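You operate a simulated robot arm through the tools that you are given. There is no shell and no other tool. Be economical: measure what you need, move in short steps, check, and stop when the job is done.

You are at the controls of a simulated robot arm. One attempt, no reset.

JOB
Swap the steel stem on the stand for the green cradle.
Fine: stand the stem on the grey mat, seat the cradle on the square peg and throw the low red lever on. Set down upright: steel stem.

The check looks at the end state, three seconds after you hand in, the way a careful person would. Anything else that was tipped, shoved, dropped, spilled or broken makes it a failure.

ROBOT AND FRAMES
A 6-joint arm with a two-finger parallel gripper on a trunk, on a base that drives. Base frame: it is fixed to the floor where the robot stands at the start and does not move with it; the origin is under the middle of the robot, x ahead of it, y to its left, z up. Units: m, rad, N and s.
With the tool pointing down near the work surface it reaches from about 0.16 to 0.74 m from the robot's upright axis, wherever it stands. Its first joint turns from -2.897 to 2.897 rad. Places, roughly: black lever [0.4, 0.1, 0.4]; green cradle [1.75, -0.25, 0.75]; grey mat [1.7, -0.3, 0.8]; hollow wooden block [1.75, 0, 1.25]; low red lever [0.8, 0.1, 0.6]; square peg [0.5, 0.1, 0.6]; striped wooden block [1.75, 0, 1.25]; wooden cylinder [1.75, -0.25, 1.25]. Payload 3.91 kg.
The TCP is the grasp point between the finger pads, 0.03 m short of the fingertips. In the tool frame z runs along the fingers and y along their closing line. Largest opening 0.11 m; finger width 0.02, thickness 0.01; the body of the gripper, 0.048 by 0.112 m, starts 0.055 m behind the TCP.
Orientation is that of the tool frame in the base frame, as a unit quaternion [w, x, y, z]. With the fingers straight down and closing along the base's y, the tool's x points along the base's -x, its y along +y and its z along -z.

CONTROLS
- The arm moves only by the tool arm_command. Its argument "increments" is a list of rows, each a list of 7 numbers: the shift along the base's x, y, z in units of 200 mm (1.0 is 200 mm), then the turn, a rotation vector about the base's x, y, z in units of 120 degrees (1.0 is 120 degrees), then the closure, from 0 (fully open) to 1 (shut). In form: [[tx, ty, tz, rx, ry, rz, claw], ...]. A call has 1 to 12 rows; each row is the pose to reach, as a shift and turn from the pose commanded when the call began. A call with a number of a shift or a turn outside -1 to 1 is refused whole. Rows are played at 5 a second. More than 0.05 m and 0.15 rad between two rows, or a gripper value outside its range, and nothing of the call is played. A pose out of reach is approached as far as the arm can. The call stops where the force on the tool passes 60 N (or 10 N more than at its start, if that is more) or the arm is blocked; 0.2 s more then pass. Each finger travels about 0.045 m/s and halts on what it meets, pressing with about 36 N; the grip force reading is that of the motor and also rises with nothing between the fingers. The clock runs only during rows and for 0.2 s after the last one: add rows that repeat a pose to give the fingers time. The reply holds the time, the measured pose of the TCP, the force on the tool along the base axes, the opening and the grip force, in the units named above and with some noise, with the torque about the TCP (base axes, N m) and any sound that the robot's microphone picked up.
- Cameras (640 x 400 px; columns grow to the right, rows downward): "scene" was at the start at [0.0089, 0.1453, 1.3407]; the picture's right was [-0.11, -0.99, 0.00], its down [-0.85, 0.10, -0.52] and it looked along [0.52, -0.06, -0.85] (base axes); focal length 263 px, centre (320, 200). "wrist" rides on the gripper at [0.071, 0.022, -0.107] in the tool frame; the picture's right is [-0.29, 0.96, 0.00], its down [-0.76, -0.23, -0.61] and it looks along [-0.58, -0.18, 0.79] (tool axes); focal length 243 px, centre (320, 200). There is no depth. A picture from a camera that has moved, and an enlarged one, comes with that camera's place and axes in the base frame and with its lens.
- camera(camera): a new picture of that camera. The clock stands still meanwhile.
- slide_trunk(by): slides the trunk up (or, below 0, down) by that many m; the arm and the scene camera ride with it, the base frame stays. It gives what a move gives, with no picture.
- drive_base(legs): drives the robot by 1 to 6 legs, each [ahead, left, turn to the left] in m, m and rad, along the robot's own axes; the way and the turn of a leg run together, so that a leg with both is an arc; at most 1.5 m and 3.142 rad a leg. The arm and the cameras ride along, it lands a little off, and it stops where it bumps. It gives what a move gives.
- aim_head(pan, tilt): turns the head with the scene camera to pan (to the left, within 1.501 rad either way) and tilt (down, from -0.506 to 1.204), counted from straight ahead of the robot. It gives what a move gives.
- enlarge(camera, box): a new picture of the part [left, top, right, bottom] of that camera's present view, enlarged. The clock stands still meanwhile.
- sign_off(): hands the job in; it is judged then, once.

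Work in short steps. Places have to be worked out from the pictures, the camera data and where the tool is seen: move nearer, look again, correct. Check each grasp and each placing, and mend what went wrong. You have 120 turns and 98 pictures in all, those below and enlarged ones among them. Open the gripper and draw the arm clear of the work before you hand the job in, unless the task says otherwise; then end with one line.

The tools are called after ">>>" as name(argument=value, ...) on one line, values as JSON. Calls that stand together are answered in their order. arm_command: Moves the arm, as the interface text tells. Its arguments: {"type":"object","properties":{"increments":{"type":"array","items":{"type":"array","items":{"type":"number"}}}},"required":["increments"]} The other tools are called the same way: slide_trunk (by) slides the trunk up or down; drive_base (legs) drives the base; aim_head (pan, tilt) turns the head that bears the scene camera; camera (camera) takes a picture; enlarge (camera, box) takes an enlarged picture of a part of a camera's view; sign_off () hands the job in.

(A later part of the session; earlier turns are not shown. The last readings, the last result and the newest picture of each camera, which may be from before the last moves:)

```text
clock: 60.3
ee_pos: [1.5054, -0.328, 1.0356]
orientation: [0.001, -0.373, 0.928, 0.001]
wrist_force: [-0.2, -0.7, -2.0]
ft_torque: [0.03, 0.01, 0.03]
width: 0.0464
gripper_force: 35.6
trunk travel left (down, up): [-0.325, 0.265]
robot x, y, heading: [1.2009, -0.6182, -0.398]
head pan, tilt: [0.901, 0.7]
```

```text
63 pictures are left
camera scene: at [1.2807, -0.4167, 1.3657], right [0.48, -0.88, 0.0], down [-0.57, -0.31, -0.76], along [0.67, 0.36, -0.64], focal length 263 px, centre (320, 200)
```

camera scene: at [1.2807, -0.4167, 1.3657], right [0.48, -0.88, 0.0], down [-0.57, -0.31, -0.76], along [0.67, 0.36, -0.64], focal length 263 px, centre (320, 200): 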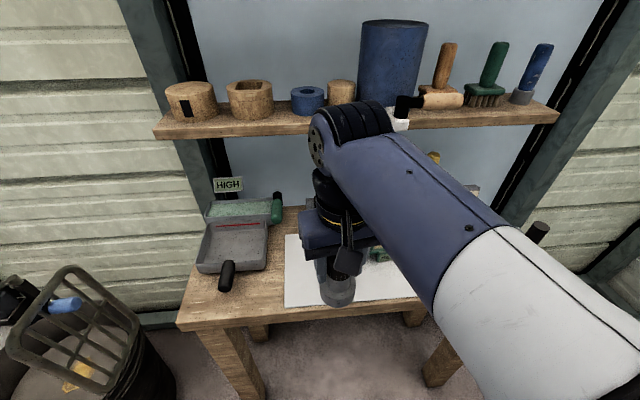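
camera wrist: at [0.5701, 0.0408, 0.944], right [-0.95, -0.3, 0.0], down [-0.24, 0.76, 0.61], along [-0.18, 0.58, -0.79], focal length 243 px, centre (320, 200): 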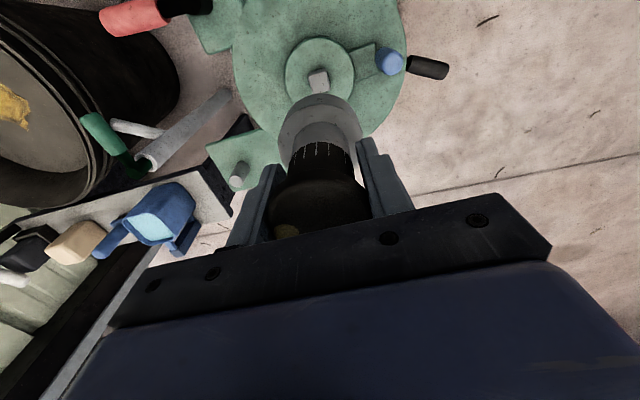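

Good view now. I'll lower the trunk 0.15 m so the forearm stays below the shelf, then look again.

>>> slide_trunk(by=-0.13)

>>> arm_command(increments=[[0.2, 0.1, 0, 0, 0, 0, 1], [0.4, 0.2, 0, 0, 0, 0, 1], [0.6, 0.3, 0, 0, 0, 0, 1], [0.8, 0.39, 0, 0, 0, 0, 1], [0.8, 0.39, 0, 0, 0, 0, 1]])

>>> camera(camera="scene")

>>> camera(camera="wrist")

```text
clock: 61.9
ee_pos: [1.5059, -0.3283, 0.9053]
orientation: [0.001, -0.373, 0.928, 0.0]
wrist_force: [0.1, -0.3, -2.1]
ft_torque: [0.03, -0.01, -0.01]
width: 0.0462
gripper_force: 35.9
trunk travel left (down, up): [-0.195, 0.395]
robot x, y, heading: [1.1989, -0.6226, -0.405]
head pan, tilt: [0.901, 0.7]
```

```text
clock: 63.1
ee_pos: [1.6648, -0.252, 0.9073]
orientation: [0.0, -0.373, 0.928, 0.0]
wrist_force: [-0.7, 0.1, -2.1]
ft_torque: [0.01, 0.0, 0.03]
width: 0.0463
gripper_force: 36.2
trunk travel left (down, up): [-0.195, 0.395]
robot x, y, heading: [1.2015, -0.6204, -0.401]
head pan, tilt: [0.901, 0.7]
```

```text
62 pictures are left
camera scene: at [1.2809, -0.4166, 1.2357], right [0.48, -0.88, 0.0], down [-0.57, -0.31, -0.76], along [0.67, 0.36, -0.64], focal length 263 px, centre (320, 200)
```

scene: 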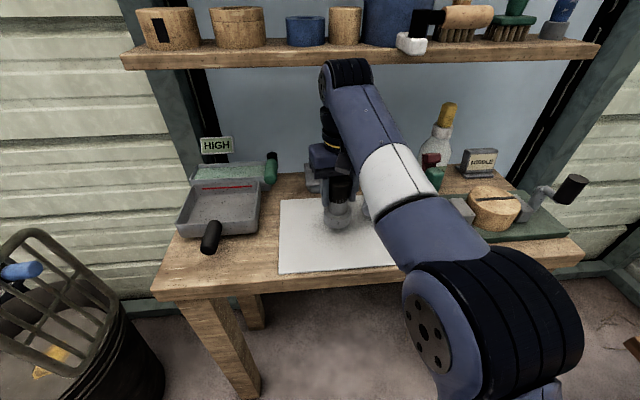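

```text
61 pictures are left
camera wrist: at [1.5978, -0.2849, 1.0133], right [-0.45, 0.89, 0.0], down [0.71, 0.36, 0.61], along [0.54, 0.28, -0.79], focal length 243 px, centre (320, 200)
```

wrist: 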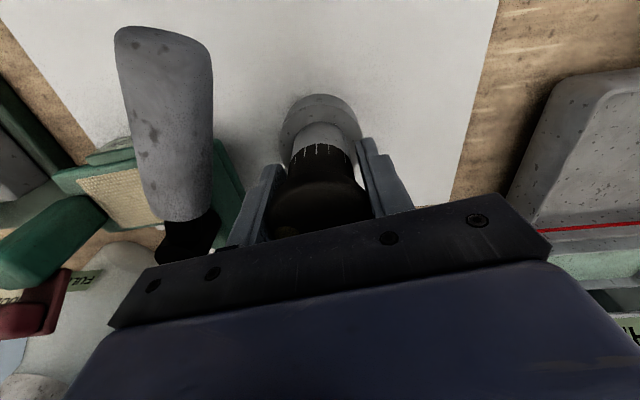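

The stem is above the mat; the cradle's grey handle is nearby on the left of the wrist view. I'll check the clearance enlarged.

>>> enlarge(camera="scene", box=[270, 90, 530, 280])

>>> enlarge(camera="wrist", box=[0, 0, 400, 290])

```text
2.11 times, centred on (400, 185) of scene
camera zoom: at [1.2809, -0.4166, 1.2357], right [0.48, -0.88, 0.0], down [-0.57, -0.31, -0.76], along [0.67, 0.36, -0.64], focal length 554 px, centre (152, 232)
```

zoom: 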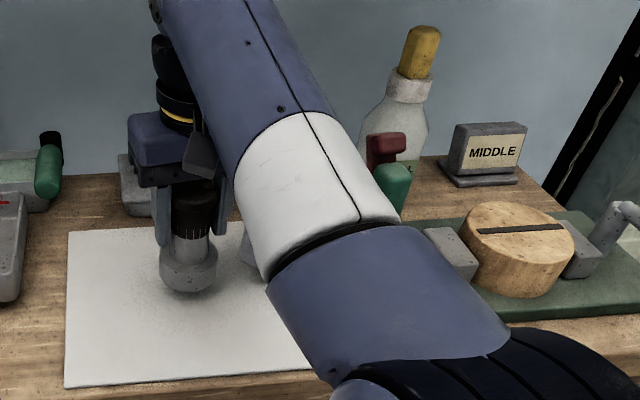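

```text
1.38 times, centred on (200, 145) of wrist
camera zoom: at [1.5978, -0.2849, 1.0133], right [-0.45, 0.89, 0.0], down [0.71, 0.36, 0.61], along [0.54, 0.28, -0.79], focal length 335 px, centre (486, 276)
```

zoom: 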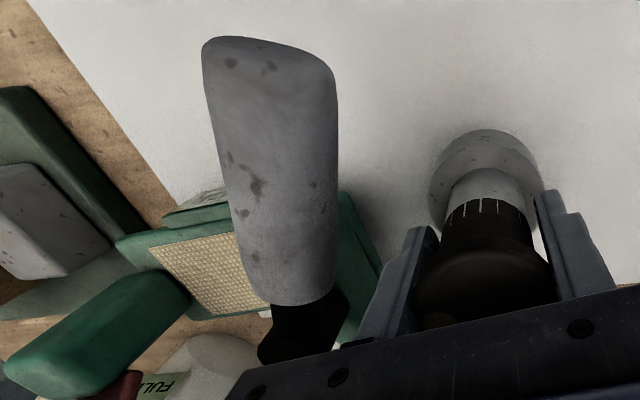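

The cradle's grey handle reaches to about (1.63, -0.33, 0.91), so I shift the stem 45 mm away from it and descend in small steps until contact.

>>> arm_command(increments=[[-0.07, 0.09, 0, 0, 0, 0, 1], [-0.135, 0.18, 0, 0, 0, 0, 1], [-0.135, 0.18, -0.1, 0, 0, 0, 1], [-0.135, 0.18, -0.2, 0, 0, 0, 1], [-0.135, 0.18, -0.2, 0, 0, 0, 1]])

>>> enlarge(camera="scene", box=[260, 110, 440, 290])

>>> camera(camera="wrist")

```text
clock: 64.3
ee_pos: [1.6361, -0.2158, 0.8734]
orientation: [0.008, -0.373, 0.928, 0.003]
wrist_force: [2.3, 5.6, 52.7]
ft_torque: [0.16, -0.22, 0.01]
width: 0.0462
gripper_force: 35.4
trunk travel left (down, up): [-0.195, 0.395]
robot x, y, heading: [1.2, -0.6196, -0.404]
head pan, tilt: [0.901, 0.7]
```

```text
2.22 times, centred on (350, 200) of scene
camera zoom: at [1.2784, -0.4185, 1.2369], right [0.48, -0.88, 0.0], down [-0.56, -0.31, -0.77], along [0.67, 0.37, -0.64], focal length 585 px, centre (253, 200)
```

zoom: 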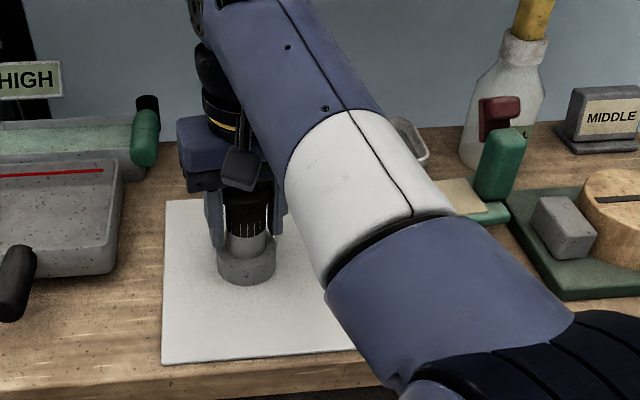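

```text
57 pictures are left
camera wrist: at [1.5686, -0.2506, 0.9793], right [-0.45, 0.89, 0.01], down [0.7, 0.35, 0.62], along [0.55, 0.29, -0.78], focal length 243 px, centre (320, 200)
```

wrist: 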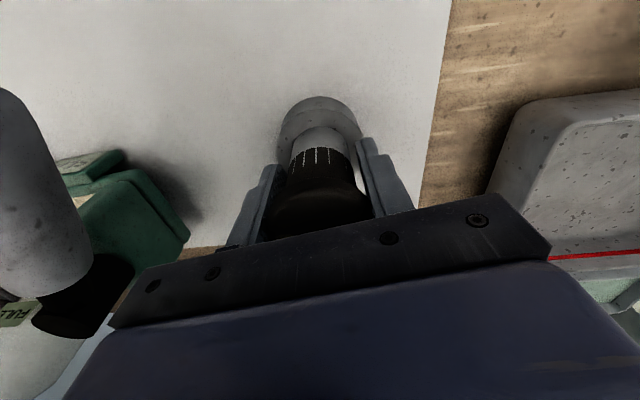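

It's on the mat, pressing 50 N. I'll relieve the pressure by 5 mm and check.

>>> arm_command(increments=[[0, 0, 0.015, 0, 0, 0, 1], [0, 0, 0.026, 0, 0, 0, 1], [0, 0, 0.026, 0, 0, 0, 1]])

```text
clock: 65.1
ee_pos: [1.6356, -0.2166, 0.8747]
orientation: [0.003, -0.373, 0.928, 0.001]
wrist_force: [-4.4, 1.5, 29.7]
ft_torque: [0.46, -0.35, 0.09]
width: 0.0462
gripper_force: 36.5
trunk travel left (down, up): [-0.195, 0.395]
robot x, y, heading: [1.2028, -0.6204, -0.401]
head pan, tilt: [0.901, 0.7]
```

>>> arm_command(increments=[[0, 0, 0.012, 0, 0, 0, 1], [0, 0, 0.024, 0, 0, 0, 1], [0, 0, 0.024, 0, 0, 0, 1]])

```text
clock: 65.9
ee_pos: [1.6387, -0.2157, 0.8757]
orientation: [0.0, -0.373, 0.928, 0.0]
wrist_force: [-1.9, 0.6, 4.3]
ft_torque: [0.09, 0.0, 0.05]
width: 0.0463
gripper_force: 36.1
trunk travel left (down, up): [-0.195, 0.395]
robot x, y, heading: [1.1953, -0.6225, -0.406]
head pan, tilt: [0.901, 0.7]
```

Pressure is now about 4 N. Open the fingers partly.

>>> arm_command(increments=[[0, 0, 0, 0, 0, 0, 0.5], [0, 0, 0, 0, 0, 0, 0.35], [0, 0, 0, 0, 0, 0, 0.3], [0, 0, 0, 0, 0, 0, 0.3], [0, 0, 0, 0, 0, 0, 0.3]])

>>> arm_command(increments=[[0, 0, 0.1, 0, 0, 0, 0.3], [0, 0, 0.25, 0, 0, 0, 0.3], [0, 0, 0.45, 0, 0, 0, 0.3], [-0.15, -0.11, 0.5, 0, 0, 0, 0.3], [-0.3, -0.22, 0.5, 0, 0, 0, 0.3], [-0.5, -0.35, 0.5, 0, 0, 0, 0.3]])

>>> camera(camera="scene")

```text
clock: 67.1
ee_pos: [1.6382, -0.2135, 0.8773]
orientation: [0.001, -0.373, 0.928, 0.0]
wrist_force: [-0.1, -0.2, -0.3]
ft_torque: [0.01, 0.03, 0.0]
width: 0.077
gripper_force: 0.1
trunk travel left (down, up): [-0.195, 0.395]
robot x, y, heading: [1.1992, -0.6219, -0.41]
head pan, tilt: [0.901, 0.7]
```

```text
clock: 68.5
ee_pos: [1.5403, -0.2814, 0.976]
orientation: [0.0, -0.373, 0.928, -0.001]
wrist_force: [1.7, 0.3, -0.3]
ft_torque: [-0.03, 0.02, 0.02]
width: 0.0769
gripper_force: 0.0
out of reach, approached as far as the arm can: row 3, 4
trunk travel left (down, up): [-0.195, 0.395]
robot x, y, heading: [1.2005, -0.6234, -0.403]
head pan, tilt: [0.901, 0.7]
```

```text
56 pictures are left
camera scene: at [1.2812, -0.4164, 1.2356], right [0.48, -0.88, 0.0], down [-0.57, -0.31, -0.76], along [0.67, 0.36, -0.64], focal length 263 px, centre (320, 200)
```

scene: 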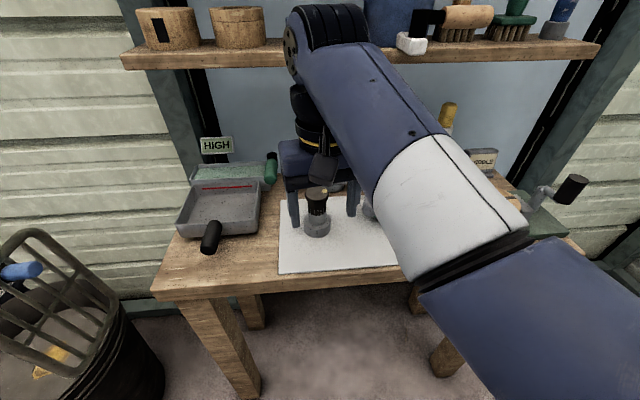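

The stem stands upright on the mat and is released. Now I'll move right and tilt the tool to view the cradle closely.

>>> slide_trunk(by=0.06)

>>> arm_command(increments=[[0.0, -0.2, 0, 0, 0, 0, 0], [0.05, -0.4, 0, 0, 0, 0, 0], [0.1, -0.6, 0, 0.027, -0.032, 0, 0], [0.15, -0.8, 0, 0.054, -0.064, 0, 0], [0.2, -0.8, 0, 0.08, -0.096, 0, 0], [0.2, -0.8, 0, 0.107, -0.128, 0, 0], [0.2, -0.8, 0, 0.107, -0.128, 0, 0]])

>>> camera(camera="wrist")

>>> camera(camera="scene")

```text
clock: 69.5
ee_pos: [1.5414, -0.2825, 1.0369]
orientation: [0.001, -0.373, 0.928, -0.001]
wrist_force: [-0.5, -0.1, 0.0]
ft_torque: [0.01, 0.0, -0.02]
width: 0.0769
gripper_force: 0.0
trunk travel left (down, up): [-0.255, 0.335]
robot x, y, heading: [1.204, -0.6219, -0.402]
head pan, tilt: [0.901, 0.7]
```

```text
clock: 71.1
ee_pos: [1.5804, -0.4409, 1.038]
orientation: [0.167, -0.366, 0.914, 0.054]
wrist_force: [-0.5, 0.1, 0.5]
ft_torque: [0.0, 0.05, 0.0]
width: 0.11
gripper_force: 0.0
trunk travel left (down, up): [-0.255, 0.335]
robot x, y, heading: [1.1987, -0.6182, -0.401]
head pan, tilt: [0.901, 0.7]
```

```text
55 pictures are left
camera wrist: at [1.489, -0.4964, 1.1127], right [-0.46, 0.88, 0.08], down [0.51, 0.19, 0.84], along [0.72, 0.43, -0.54], focal length 243 px, centre (320, 200)
```

wrist: 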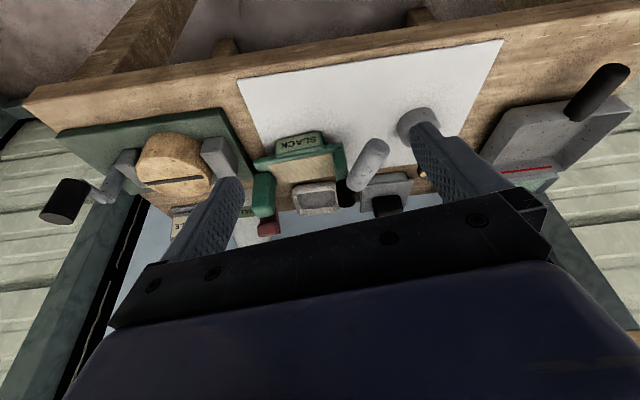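

```text
54 pictures are left
camera scene: at [1.2806, -0.4168, 1.2958], right [0.48, -0.88, 0.0], down [-0.57, -0.31, -0.76], along [0.67, 0.36, -0.64], focal length 263 px, centre (320, 200)
```

scene: 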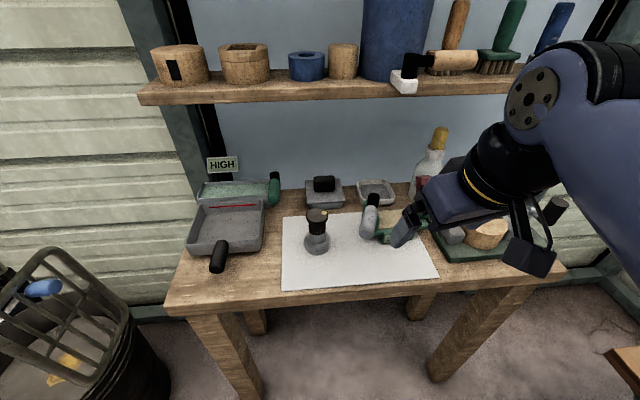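

>>> enlarge(camera="wrist", box=[220, 110, 420, 235])

>>> enlarge(camera="scene", box=[280, 160, 460, 275])

```text
3.20 times, centred on (320, 172) of wrist
camera zoom: at [1.489, -0.4964, 1.1127], right [-0.46, 0.88, 0.08], down [0.51, 0.19, 0.84], along [0.72, 0.43, -0.54], focal length 776 px, centre (320, 288)
```

zoom: 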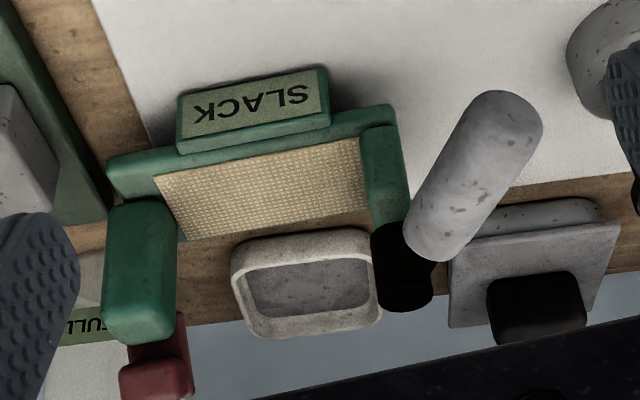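

```text
3.48 times, centred on (370, 218) of scene
camera zoom: at [1.2806, -0.4168, 1.2958], right [0.48, -0.88, 0.0], down [-0.57, -0.31, -0.76], along [0.67, 0.36, -0.64], focal length 916 px, centre (146, 139)
```

zoom: 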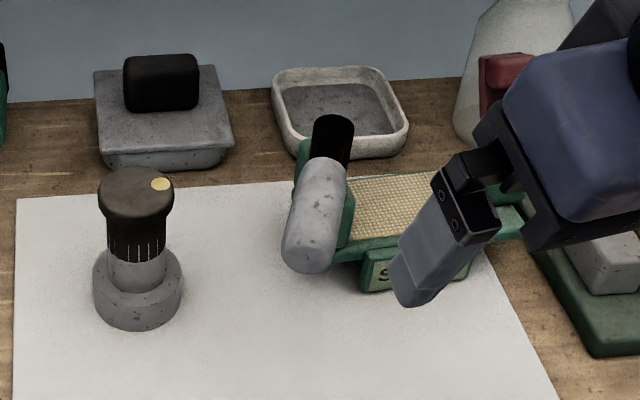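

The cradle is a green frame with a pad, a green block at its right end and a black post with a grey handle at its left end. I'll retract the arm and lower the trunk to see its profile with the head camera.

>>> arm_command(increments=[[-0.2, -0.12, 0, -0.03, 0.035, 0, 0], [-0.4, -0.24, 0, -0.06, 0.07, 0, 0], [-0.6, -0.36, 0, -0.09, 0.1, 0, 0], [-0.7, -0.45, 0, -0.107, 0.128, 0, 0], [-0.7, -0.6, 0, -0.107, 0.128, 0, 0], [-0.7, -0.6, 0, -0.107, 0.128, 0, 0]])

>>> slide_trunk(by=-0.2)

>>> camera(camera="scene")

>>> enlarge(camera="scene", box=[330, 130, 460, 230])

```text
clock: 72.5
ee_pos: [1.44, -0.5619, 1.0391]
orientation: [0.001, -0.373, 0.928, 0.0]
wrist_force: [0.6, -0.4, -0.4]
ft_torque: [0.01, -0.05, -0.01]
width: 0.1098
gripper_force: 0.0
trunk travel left (down, up): [-0.255, 0.335]
robot x, y, heading: [1.2017, -0.6226, -0.405]
head pan, tilt: [0.901, 0.7]
```

```text
clock: 74.6
ee_pos: [1.4414, -0.5616, 0.8407]
orientation: [0.001, -0.373, 0.928, 0.0]
wrist_force: [0.9, 0.6, -0.5]
ft_torque: [0.01, -0.03, 0.01]
width: 0.1101
gripper_force: 0.1
trunk travel left (down, up): [-0.055, 0.535]
robot x, y, heading: [1.2003, -0.6258, -0.403]
head pan, tilt: [0.901, 0.7]
```

```text
51 pictures are left
camera scene: at [1.2806, -0.4168, 1.0958], right [0.48, -0.88, 0.0], down [-0.57, -0.31, -0.76], along [0.67, 0.36, -0.64], focal length 263 px, centre (320, 200)
```

scene: 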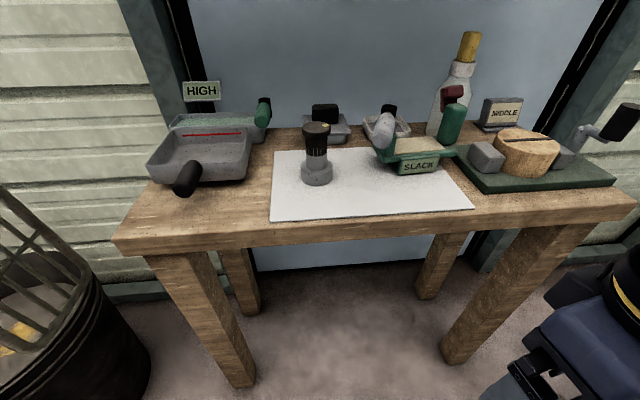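

```text
4.00 times, centred on (395, 180) of scene
camera zoom: at [1.2806, -0.4168, 1.0958], right [0.48, -0.88, 0.0], down [-0.57, -0.31, -0.76], along [0.67, 0.36, -0.64], focal length 1054 px, centre (20, 280)
```

zoom: 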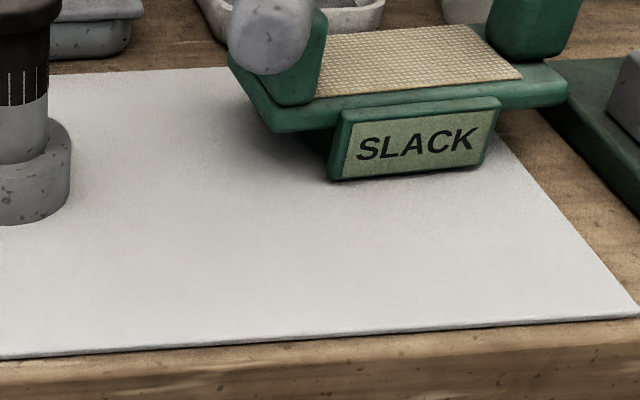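

>>> enlarge(camera="scene", box=[355, 75, 485, 185])

```text
3.64 times, centred on (420, 130) of scene
camera zoom: at [1.2806, -0.4168, 1.0958], right [0.48, -0.88, 0.0], down [-0.57, -0.31, -0.76], along [0.67, 0.36, -0.64], focal length 958 px, centre (-44, 454)
```

zoom: 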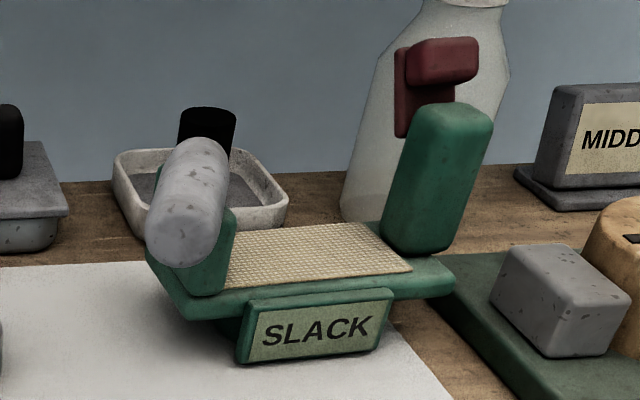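

The green block at the right end looks like a good grip (about 3.5 cm wide, top at z≈0.916, around (1.80, -0.40)). I'll raise the trunk a bit, align the jaws to the cradle's long side, and come to a position just in front of the block to look.

>>> slide_trunk(by=0.14)

>>> arm_command(increments=[[0.2, 0.08, 0, 0, 0, -0.03, 0], [0.4, 0.16, 0, 0, 0, -0.06, 0], [0.6, 0.24, 0, 0, 0, -0.081, 0], [0.8, 0.32, 0, 0, 0, -0.081, 0], [1.0, 0.4, 0, 0, 0, -0.081, 0]])

>>> camera(camera="wrist")

>>> camera(camera="scene")

```text
clock: 76.3
ee_pos: [1.4408, -0.562, 0.9804]
orientation: [0.001, -0.372, 0.928, 0.0]
wrist_force: [0.1, 0.3, -0.6]
ft_torque: [0.0, 0.01, 0.0]
width: 0.1101
gripper_force: 0.1
trunk travel left (down, up): [-0.195, 0.395]
robot x, y, heading: [1.1998, -0.6223, -0.406]
head pan, tilt: [0.901, 0.7]
```

```text
clock: 77.5
ee_pos: [1.6412, -0.48, 0.9804]
orientation: [0.001, -0.292, 0.956, 0.0]
wrist_force: [-1.1, -0.6, 0.7]
ft_torque: [0.02, -0.02, -0.02]
width: 0.1101
gripper_force: 0.1
trunk travel left (down, up): [-0.195, 0.395]
robot x, y, heading: [1.2032, -0.624, -0.402]
head pan, tilt: [0.901, 0.7]
```

```text
48 pictures are left
camera wrist: at [1.5701, -0.5023, 1.0874], right [-0.29, 0.96, 0.0], down [0.76, 0.23, 0.61], along [0.58, 0.18, -0.79], focal length 243 px, centre (320, 200)
```

wrist: 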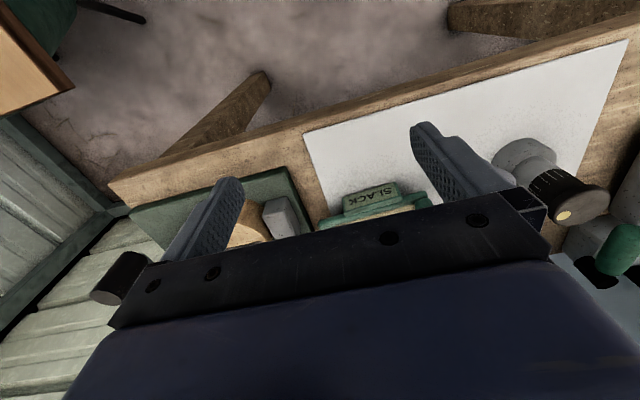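

```text
47 pictures are left
camera scene: at [1.2802, -0.417, 1.2358], right [0.48, -0.88, 0.0], down [-0.57, -0.31, -0.77], along [0.67, 0.36, -0.64], focal length 263 px, centre (320, 200)
```

scene: 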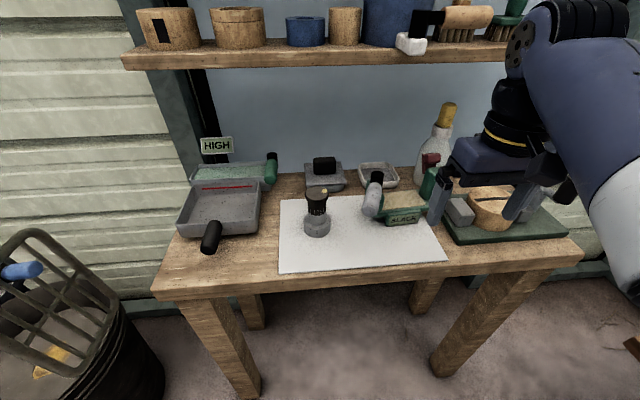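

>>> enlarge(camera="scene", box=[340, 90, 480, 240])

```text
2.67 times, centred on (410, 165) of scene
camera zoom: at [1.2802, -0.417, 1.2358], right [0.48, -0.88, 0.0], down [-0.57, -0.31, -0.77], along [0.67, 0.36, -0.64], focal length 702 px, centre (80, 293)
```

zoom: 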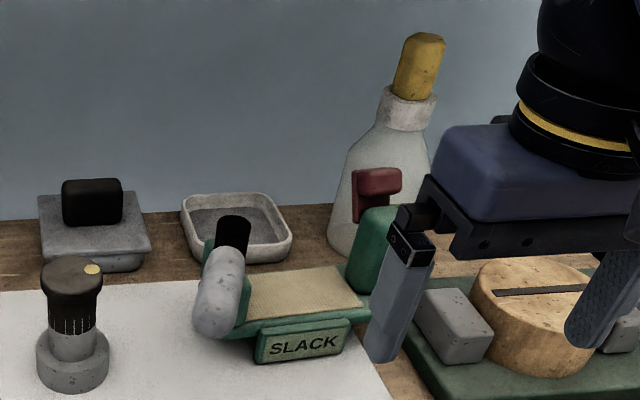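

I can't tell whether the dark-red piece behind the block touches it, so I'll look along the cradle from its left end with the wrist camera.

>>> arm_command(increments=[[-0.05, 0.0, 0.15, 0, 0, -0.068, 0], [-0.1, 0.1, 0.25, 0, 0, -0.136, 0], [-0.15, 0.25, 0.25, 0, 0, -0.2, 0], [-0.25, 0.4, 0.25, 0, 0, -0.265, 0], [-0.35, 0.55, 0.25, 0, 0, -0.33, 0], [-0.45, 0.7, 0.25, 0, 0, -0.395, 0], [-0.45, 0.85, 0.25, 0, 0, -0.46, 0], [-0.45, 0.95, 0.25, 0, 0, -0.525, 0], [-0.45, 0.95, 0.25, 0, 0, -0.59, 0], [-0.45, 0.95, 0.25, 0, 0, -0.617, 0]])

>>> arm_command(increments=[[0, 0, 0, -0.037, -0.045, 0, 0], [0, 0, 0, -0.075, -0.09, 0, 0], [0, 0, 0, -0.112, -0.134, 0, 0], [0, 0, 0, -0.15, -0.178, 0, 0], [0, 0, 0, -0.187, -0.223, 0, 0], [0, 0, 0, -0.187, -0.223, 0, 0]])

>>> camera(camera="wrist")

```text
clock: 79.7
ee_pos: [1.5451, -0.2985, 1.0059]
orientation: [0.001, 0.343, 0.939, 0.001]
wrist_force: [0.0, 0.2, -0.3]
ft_torque: [0.03, -0.01, 0.0]
width: 0.1098
gripper_force: 0.0
out of reach, approached as far as the arm can: row 2, 3, 4, 5, 6, 7, 8, 9, 10
trunk travel left (down, up): [-0.195, 0.395]
robot x, y, heading: [1.1978, -0.6235, -0.406]
head pan, tilt: [0.901, 0.7]
```

```text
clock: 81.1
ee_pos: [1.5436, -0.3007, 1.0056]
orientation: [0.283, 0.326, 0.896, -0.102]
wrist_force: [0.6, 0.3, -0.3]
ft_torque: [0.06, -0.01, 0.03]
width: 0.11
gripper_force: 0.1
trunk travel left (down, up): [-0.195, 0.395]
robot x, y, heading: [1.2007, -0.6213, -0.404]
head pan, tilt: [0.901, 0.7]
```

```text
45 pictures are left
camera wrist: at [1.4673, -0.2051, 1.052], right [0.8, 0.58, 0.17], down [0.06, -0.35, 0.93], along [0.6, -0.73, -0.32], focal length 243 px, centre (320, 200)
```

wrist: 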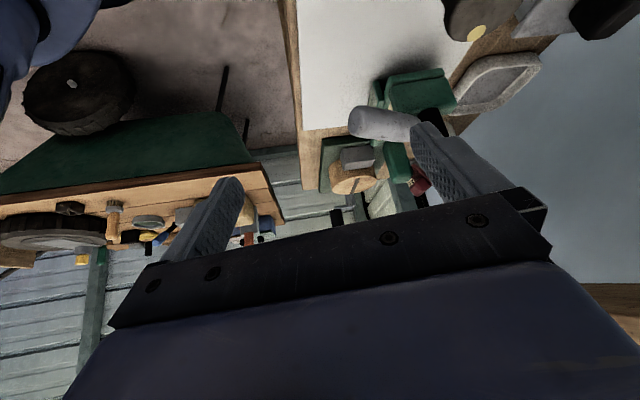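

>>> enlarge(camera="wrist", box=[310, 60, 470, 220])

```text
2.50 times, centred on (390, 140) of wrist
camera zoom: at [1.4673, -0.2051, 1.052], right [0.8, 0.58, 0.17], down [0.06, -0.35, 0.93], along [0.6, -0.73, -0.32], focal length 606 px, centre (145, 350)
```

zoom: 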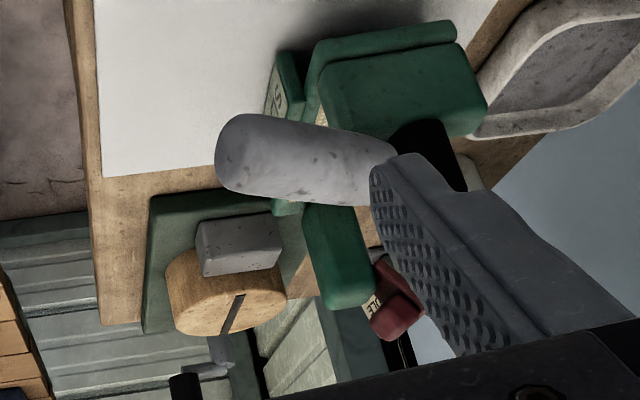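

The red piece sits right at the block's back. I'll yaw the camera 30° to uncover what the finger hides there.

>>> arm_command(increments=[[0, 0, 0, 0, 0, 0.065, 0], [0, 0, 0, 0, 0, 0.13, 0], [0, 0, 0, 0, 0, 0.195, 0], [0, 0, 0, 0, 0, 0.25, 0], [0, 0, 0, 0, 0, 0.25, 0]])

>>> enlarge(camera="wrist", box=[220, 30, 430, 240])

```text
clock: 82.3
ee_pos: [1.5451, -0.299, 1.0068]
orientation: [0.3, 0.082, 0.95, -0.026]
wrist_force: [0.1, -0.3, -0.2]
ft_torque: [0.0, 0.02, 0.01]
width: 0.1102
gripper_force: 0.1
trunk travel left (down, up): [-0.195, 0.395]
robot x, y, heading: [1.2014, -0.6215, -0.405]
head pan, tilt: [0.901, 0.7]
```

```text
1.90 times, centred on (325, 135) of wrist
camera zoom: at [1.4309, -0.2568, 1.0522], right [0.4, 0.9, 0.17], down [0.23, -0.27, 0.93], along [0.89, -0.33, -0.32], focal length 462 px, centre (310, 324)
```

zoom: 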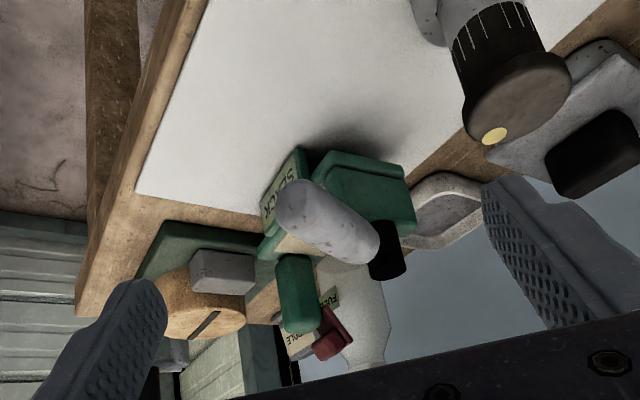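

The red piece sits at about (1.811, -0.378, 0.93), directly over the cradle's plate beside the block, so it seems to belong to the cradle. I'll straighten and take a close look from above before gripping.

>>> arm_command(increments=[[0, 0, 0, 0.01, 0.06, 0, 0], [0, 0, 0, 0.02, 0.12, 0, 0], [0, 0, 0, 0.03, 0.18, 0, 0], [0, 0, 0, 0.04, 0.24, 0, 0], [0, 0, 0, 0.05, 0.287, 0, 0], [0, 0, 0, 0.05, 0.287, 0, 0]])

>>> slide_trunk(by=0.04)

>>> arm_command(increments=[[0.1, -0.15, 0, 0, 0, 0.065, 0], [0.2, -0.3, 0, 0, 0, 0.13, 0], [0.35, -0.45, 0, 0, 0, 0.195, 0], [0.5, -0.6, 0, 0, 0, 0.26, 0], [0.7, -0.7, 0, 0, 0, 0.325, 0], [0.85, -0.75, 0, 0, 0, 0.367, 0], [1.0, -0.75, 0, 0, 0, 0.367, 0], [1.0, -0.75, 0, 0, 0, 0.367, 0]])

>>> camera(camera="wrist")

```text
clock: 83.7
ee_pos: [1.5438, -0.2995, 1.0054]
orientation: [0.001, 0.087, 0.996, 0.0]
wrist_force: [0.0, 0.3, -0.1]
ft_torque: [0.01, -0.01, -0.02]
width: 0.11
gripper_force: 0.1
trunk travel left (down, up): [-0.195, 0.395]
robot x, y, heading: [1.198, -0.6177, -0.408]
head pan, tilt: [0.901, 0.7]
```

```text
clock: 84.5
ee_pos: [1.5445, -0.2992, 1.0444]
orientation: [0.001, 0.087, 0.996, 0.0]
wrist_force: [-0.2, 0.0, 0.0]
ft_torque: [0.01, 0.0, -0.03]
width: 0.1099
gripper_force: 0.1
trunk travel left (down, up): [-0.235, 0.355]
robot x, y, heading: [1.1976, -0.6194, -0.404]
head pan, tilt: [0.901, 0.7]
```

```text
clock: 86.3
ee_pos: [1.7287, -0.4571, 1.0175]
orientation: [0.001, -0.293, 0.956, 0.001]
wrist_force: [0.8, -0.4, -0.2]
ft_torque: [0.01, 0.0, 0.0]
width: 0.11
gripper_force: 0.2
out of reach, approached as far as the arm can: row 5, 6, 7, 8
trunk travel left (down, up): [-0.235, 0.355]
robot x, y, heading: [1.1989, -0.6246, -0.404]
head pan, tilt: [0.901, 0.7]
```

```text
42 pictures are left
camera wrist: at [1.6572, -0.4776, 1.1237], right [-0.3, 0.96, 0.0], down [0.76, 0.23, 0.61], along [0.58, 0.18, -0.79], focal length 243 px, centre (320, 200)
```

wrist: 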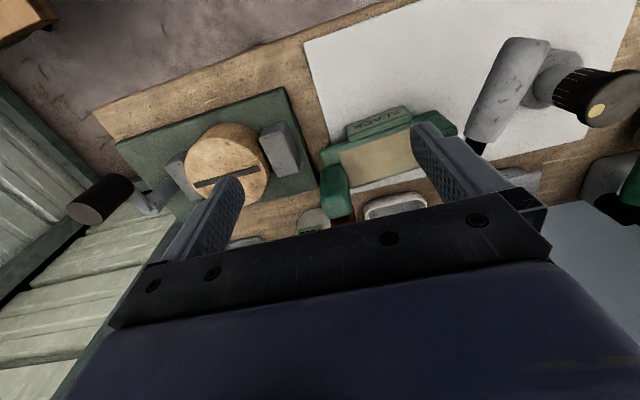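

>>> enlarge(camera="wrist", box=[270, 90, 450, 240])

```text
2.67 times, centred on (360, 165) of wrist
camera zoom: at [1.6572, -0.4776, 1.1237], right [-0.3, 0.96, 0.0], down [0.76, 0.23, 0.61], along [0.58, 0.18, -0.79], focal length 647 px, centre (213, 293)
```

zoom: 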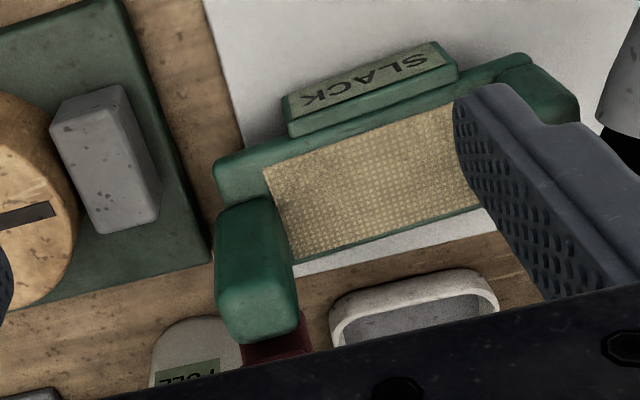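

The red piece stands just behind the block (about 3.7 cm behind its centre), so jaws on the block's sides clear it. I move above the block at (1.811, -0.409) with tips above its top.

>>> arm_command(increments=[[0.1, 0.06, -0.08, 0, 0, 0, 0], [0.2, 0.12, -0.16, 0, 0, 0, 0], [0.3, 0.18, -0.22, 0, 0, 0, 0], [0.4, 0.235, -0.29, 0, 0, 0, 0], [0.4, 0.235, -0.29, 0, 0, 0, 0]])

>>> camera(camera="wrist")

>>> camera(camera="scene")

```text
clock: 87.5
ee_pos: [1.793, -0.4154, 0.9555]
orientation: [0.004, -0.292, 0.956, 0.0]
wrist_force: [-0.4, 0.6, 0.4]
ft_torque: [0.03, 0.01, 0.01]
width: 0.1101
gripper_force: 0.0
out of reach, approached as far as the arm can: row 3, 4, 5
trunk travel left (down, up): [-0.235, 0.355]
robot x, y, heading: [1.1968, -0.6229, -0.402]
head pan, tilt: [0.901, 0.7]
```

```text
40 pictures are left
camera wrist: at [1.7216, -0.4381, 1.0615], right [-0.29, 0.96, 0.0], down [0.75, 0.23, 0.61], along [0.59, 0.18, -0.79], focal length 243 px, centre (320, 200)
```

wrist: 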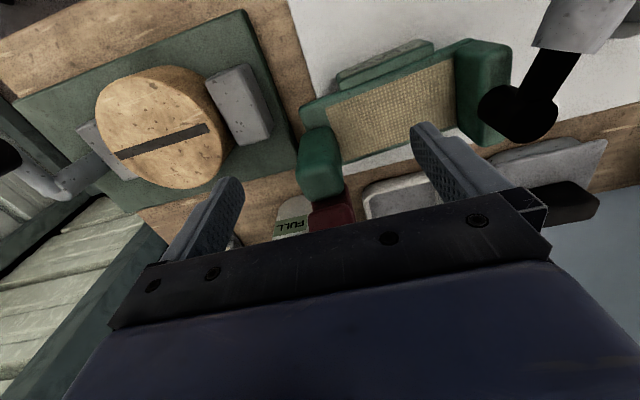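

```text
39 pictures are left
camera scene: at [1.2789, -0.4181, 1.276], right [0.48, -0.88, 0.0], down [-0.57, -0.31, -0.77], along [0.67, 0.37, -0.64], focal length 263 px, centre (320, 200)
```

scene: 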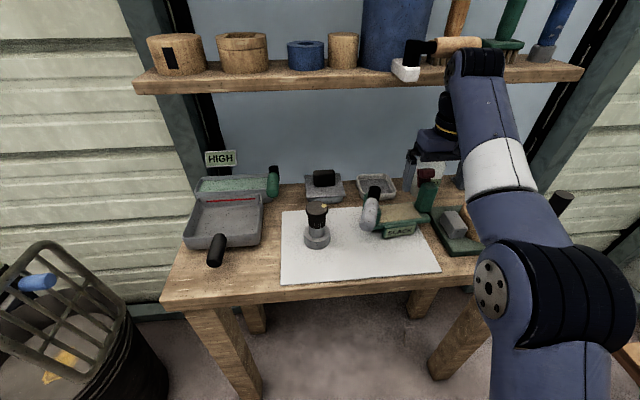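

>>> enlarge(camera="scene", box=[350, 30, 530, 260])

>>> enlarge(camera="wrist", box=[230, 80, 420, 240])

```text
1.74 times, centred on (440, 145) of scene
camera zoom: at [1.2789, -0.4181, 1.276], right [0.48, -0.88, 0.0], down [-0.57, -0.31, -0.77], along [0.67, 0.37, -0.64], focal length 458 px, centre (111, 296)
```

zoom: 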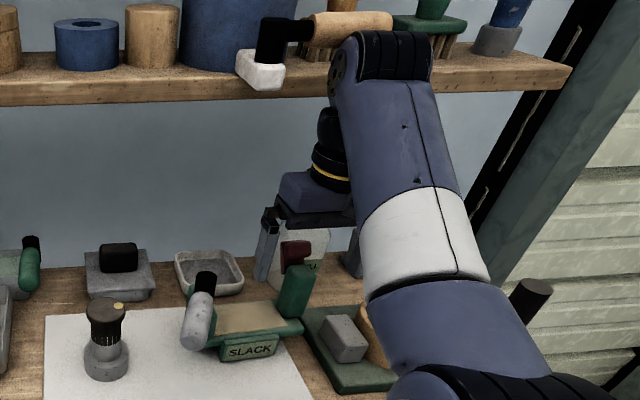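

```text
2.50 times, centred on (325, 160) of wrist
camera zoom: at [1.7216, -0.4381, 1.0615], right [-0.29, 0.96, 0.0], down [0.75, 0.23, 0.61], along [0.59, 0.18, -0.79], focal length 606 px, centre (308, 300)
```

zoom: 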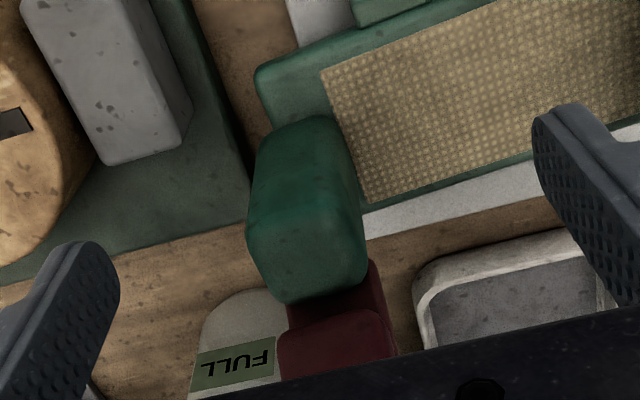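

Block and jaws line up well. I lower in small steps to z≈0.93 while shifting 16 mm forward, then check position.

>>> arm_command(increments=[[0.03, 0.01, -0.04, 0, 0, 0, 0], [0.06, 0.015, -0.08, 0, 0, 0, 0], [0.08, 0.02, -0.12, 0, 0, 0, 0], [0.08, 0.02, -0.12, 0, 0, 0, 0]])

>>> enlarge(camera="wrist", box=[200, 80, 440, 240])

```text
clock: 88.5
ee_pos: [1.8101, -0.4114, 0.9303]
orientation: [0.0, -0.294, 0.956, 0.0]
wrist_force: [0.2, -0.8, -0.5]
ft_torque: [0.0, 0.0, 0.01]
width: 0.1097
gripper_force: 0.0
trunk travel left (down, up): [-0.235, 0.355]
robot x, y, heading: [1.2001, -0.6204, -0.403]
head pan, tilt: [0.901, 0.7]
```

```text
2.50 times, centred on (320, 160) of wrist
camera zoom: at [1.7394, -0.4332, 1.0364], right [-0.3, 0.96, 0.0], down [0.76, 0.23, 0.61], along [0.58, 0.18, -0.79], focal length 606 px, centre (320, 300)
```

zoom: 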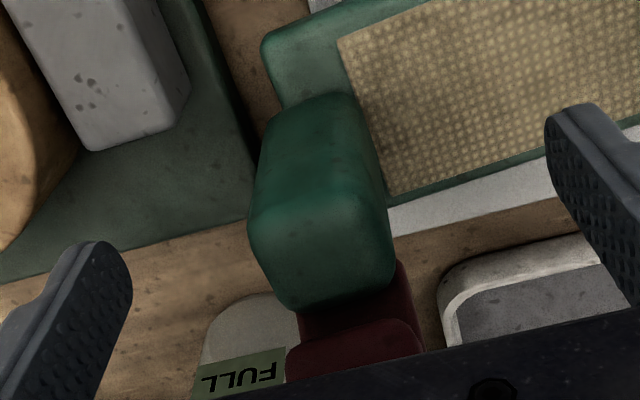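

Centred at (1.810, -0.411). Descend 22 mm and close.

>>> arm_command(increments=[[0, 0, -0.06, 0, 0, 0, 0], [0, 0, -0.11, 0, 0, 0, 0], [0, 0, -0.11, 0, 0, 0, 0.3], [0, 0, -0.11, 0, 0, 0, 0.6], [0, 0, -0.11, 0, 0, 0, 1], [0, 0, -0.11, 0, 0, 0, 1], [0, 0, -0.11, 0, 0, 0, 1], [0, 0, -0.11, 0, 0, 0, 1], [0, 0, -0.11, 0, 0, 0, 1], [0, 0, -0.11, 0, 0, 0, 1]])

>>> enlarge(camera="wrist", box=[160, 40, 480, 240])

```text
clock: 90.7
ee_pos: [1.8102, -0.4145, 0.908]
orientation: [0.001, -0.293, 0.956, 0.0]
wrist_force: [-1.6, -0.1, 0.2]
ft_torque: [0.06, 0.03, 0.1]
width: 0.032
gripper_force: 36.3
trunk travel left (down, up): [-0.235, 0.355]
robot x, y, heading: [1.1983, -0.6246, -0.404]
head pan, tilt: [0.901, 0.7]
```

```text
2.00 times, centred on (320, 140) of wrist
camera zoom: at [1.7392, -0.4347, 1.0141], right [-0.3, 0.96, 0.0], down [0.76, 0.23, 0.61], along [0.58, 0.18, -0.79], focal length 485 px, centre (320, 320)
```

zoom: 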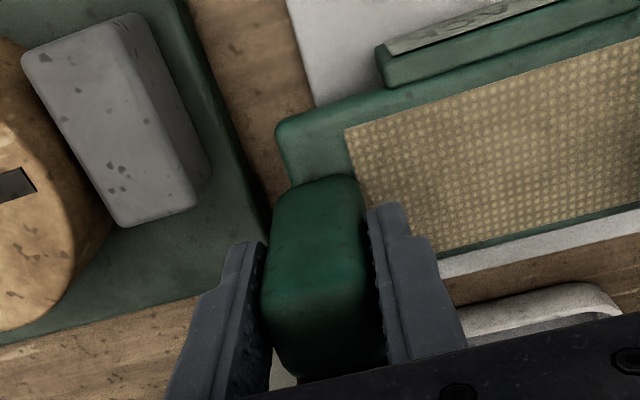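

Gripped at 32 mm and well aligned. Lift 15 mm and check the load.

>>> arm_command(increments=[[0, 0, 0.02, 0, 0, 0, 1], [0, 0, 0.04, 0, 0, 0, 1], [0, 0, 0.06, 0, 0, 0, 1], [0, 0, 0.08, 0, 0, 0, 1], [0, 0, 0.08, 0, 0, 0, 1]])

>>> enlarge(camera="scene", box=[350, 100, 530, 260])

```text
clock: 91.9
ee_pos: [1.8113, -0.4132, 0.924]
orientation: [0.0, -0.293, 0.956, 0.0]
wrist_force: [0.5, 0.4, -2.9]
ft_torque: [-0.22, -0.16, 0.01]
width: 0.0315
gripper_force: 36.3
trunk travel left (down, up): [-0.235, 0.355]
robot x, y, heading: [1.2028, -0.625, -0.404]
head pan, tilt: [0.901, 0.7]
```

```text
2.50 times, centred on (440, 180) of scene
camera zoom: at [1.281, -0.4167, 1.2757], right [0.48, -0.88, 0.0], down [-0.57, -0.31, -0.76], along [0.67, 0.36, -0.64], focal length 658 px, centre (20, 250)
```

zoom: 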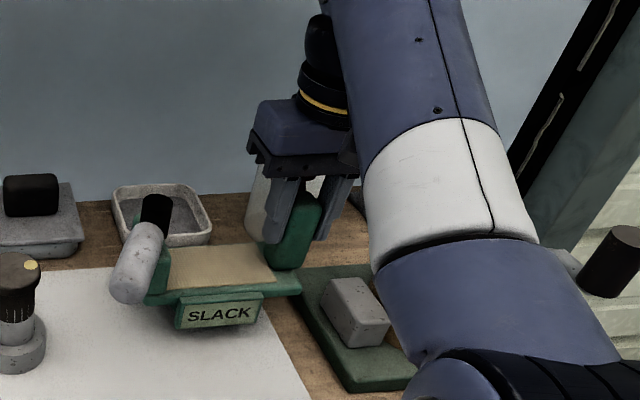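

The cradle is lifted level (2.9 N). I'll pull it back from the red piece horizontally first, then lift and retract.

>>> arm_command(increments=[[-0.1, -0.07, 0.02, 0, 0, 0, 1], [-0.25, -0.17, 0.03, 0, 0, 0, 1], [-0.4, -0.28, 0.1, 0, 0, 0, 1], [-0.55, -0.4, 0.2, 0, 0, 0, 1], [-0.7, -0.52, 0.35, 0, 0, 0, 1], [-0.85, -0.6, 0.5, 0, 0, 0, 1], [-0.95, -0.65, 0.55, 0, 0, 0, 1], [-0.95, -0.65, 0.55, 0, 0, 0, 1]])

>>> camera(camera="scene")

```text
clock: 93.7
ee_pos: [1.62, -0.5436, 1.0323]
orientation: [0.001, -0.293, 0.956, 0.0]
wrist_force: [0.0, 0.2, -3.4]
ft_torque: [-0.2, -0.12, -0.04]
width: 0.0318
gripper_force: 36.9
trunk travel left (down, up): [-0.235, 0.355]
robot x, y, heading: [1.1988, -0.6181, -0.406]
head pan, tilt: [0.901, 0.7]
```

```text
33 pictures are left
camera scene: at [1.2807, -0.4168, 1.2757], right [0.48, -0.88, 0.0], down [-0.57, -0.31, -0.76], along [0.67, 0.36, -0.64], focal length 263 px, centre (320, 200)
```

scene: 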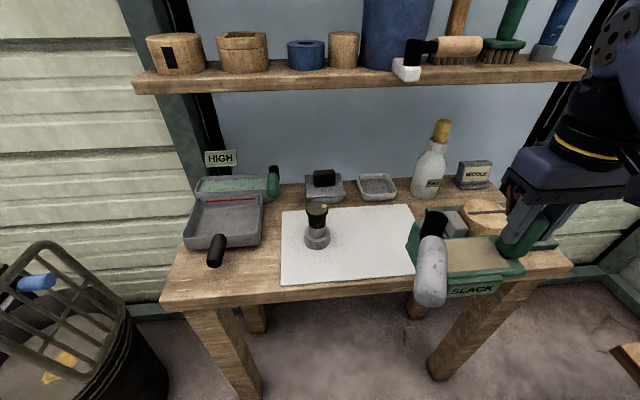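

The red piece belonged to the cradle, and nothing else on the table moved. Now I raise the trunk and drive back to the stand, turning +1.4 rad.

>>> slide_trunk(by=0.09)

>>> drive_base(legs=[[-0.3625, 0.084, 0], [0, 0, 1.4]])

>>> arm_command(increments=[[0, 0, 0, 0, 0, -0.068, 1], [0, 0, 0, 0, 0, -0.136, 1], [0, 0, 0, 0, 0, -0.204, 1], [0, 0, 0, 0, 0, -0.272, 1], [0, 0, 0, 0, 0, -0.34, 1], [0, 0, 0, 0, 0, -0.408, 1], [0, 0, 0, 0, 0, -0.476, 1], [0, 0, 0, 0, 0, -0.544, 1], [0, 0, 0, 0, 0, -0.612, 1], [0, 0, 0, 0, 0, -0.68, 1], [0, 0, 0, 0, 0, -0.68, 1]])

>>> camera(camera="scene")

```text
clock: 95.0
ee_pos: [1.6213, -0.5439, 1.1233]
orientation: [0.0, -0.293, 0.956, 0.0]
wrist_force: [-0.4, -0.2, -3.4]
ft_torque: [-0.23, -0.14, 0.0]
width: 0.0317
gripper_force: 35.4
trunk travel left (down, up): [-0.325, 0.265]
robot x, y, heading: [1.1994, -0.6227, -0.402]
head pan, tilt: [0.901, 0.7]
```

```text
clock: 100.8
ee_pos: [0.8924, 0.029, 1.1236]
orientation: [-0.001, 0.837, -0.547, -0.001]
wrist_force: [-0.3, -0.4, -3.4]
ft_torque: [0.1, -0.27, 0.0]
width: 0.0318
gripper_force: 35.9
trunk travel left (down, up): [-0.325, 0.265]
robot x, y, heading: [0.8942, -0.3977, 0.993]
head pan, tilt: [0.901, 0.7]
```

```text
clock: 103.2
ee_pos: [0.8915, 0.0287, 1.1245]
orientation: [0.002, -0.277, 0.961, 0.001]
wrist_force: [-0.1, 0.4, -3.8]
ft_torque: [-0.21, -0.09, -0.01]
width: 0.0317
gripper_force: 35.5
trunk travel left (down, up): [-0.325, 0.265]
robot x, y, heading: [0.8919, -0.3995, 0.989]
head pan, tilt: [0.901, 0.7]
```

```text
32 pictures are left
camera scene: at [0.7074, -0.2847, 1.3657], right [0.95, 0.31, 0.0], down [0.2, -0.61, -0.76], along [-0.24, 0.73, -0.64], focal length 263 px, centre (320, 200)
```

scene: 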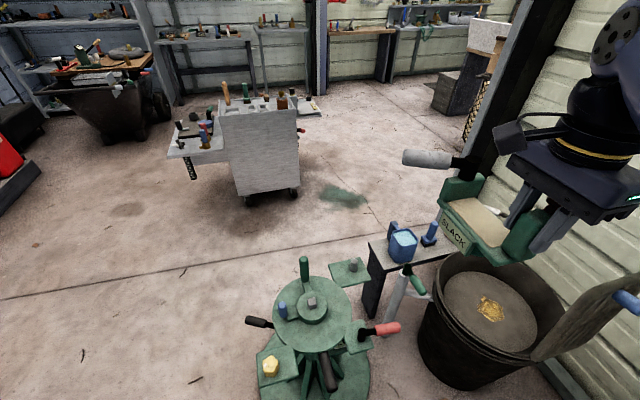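

The tool's yaw is now 32°. The peg is in clear view, so I'll enlarge it for precise position and yaw, and the cradle as well.

>>> enlarge(camera="scene", box=[270, 270, 360, 350])

>>> enlarge(camera="scene", box=[390, 130, 560, 280])

```text
5.00 times, centred on (315, 310) of scene
camera zoom: at [0.7074, -0.2847, 1.3657], right [0.95, 0.31, 0.0], down [0.2, -0.61, -0.76], along [-0.24, 0.73, -0.64], focal length 1317 px, centre (345, -350)
```

zoom: 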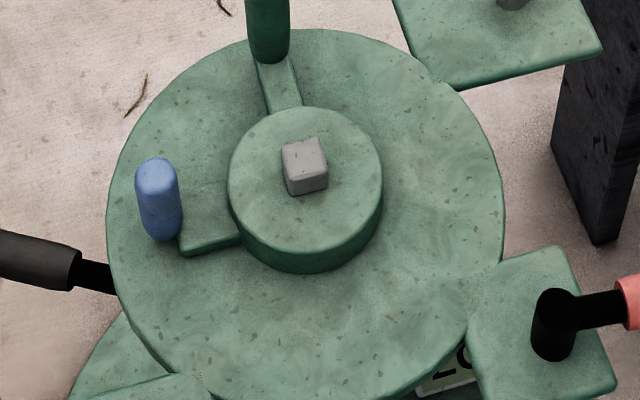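

```text
2.67 times, centred on (475, 205) of scene
camera zoom: at [0.7074, -0.2847, 1.3657], right [0.95, 0.31, 0.0], down [0.2, -0.61, -0.76], along [-0.24, 0.73, -0.64], focal length 702 px, centre (-93, 187)
```

zoom: 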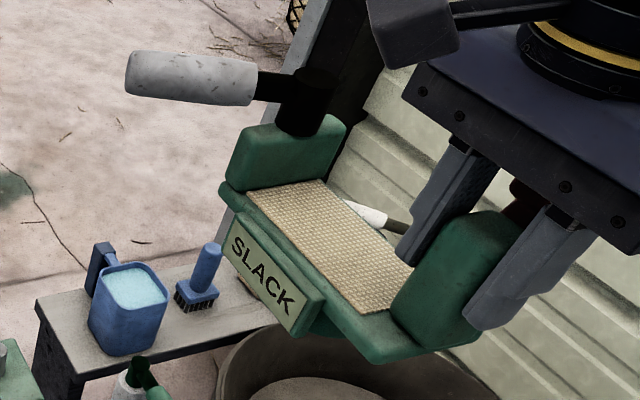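

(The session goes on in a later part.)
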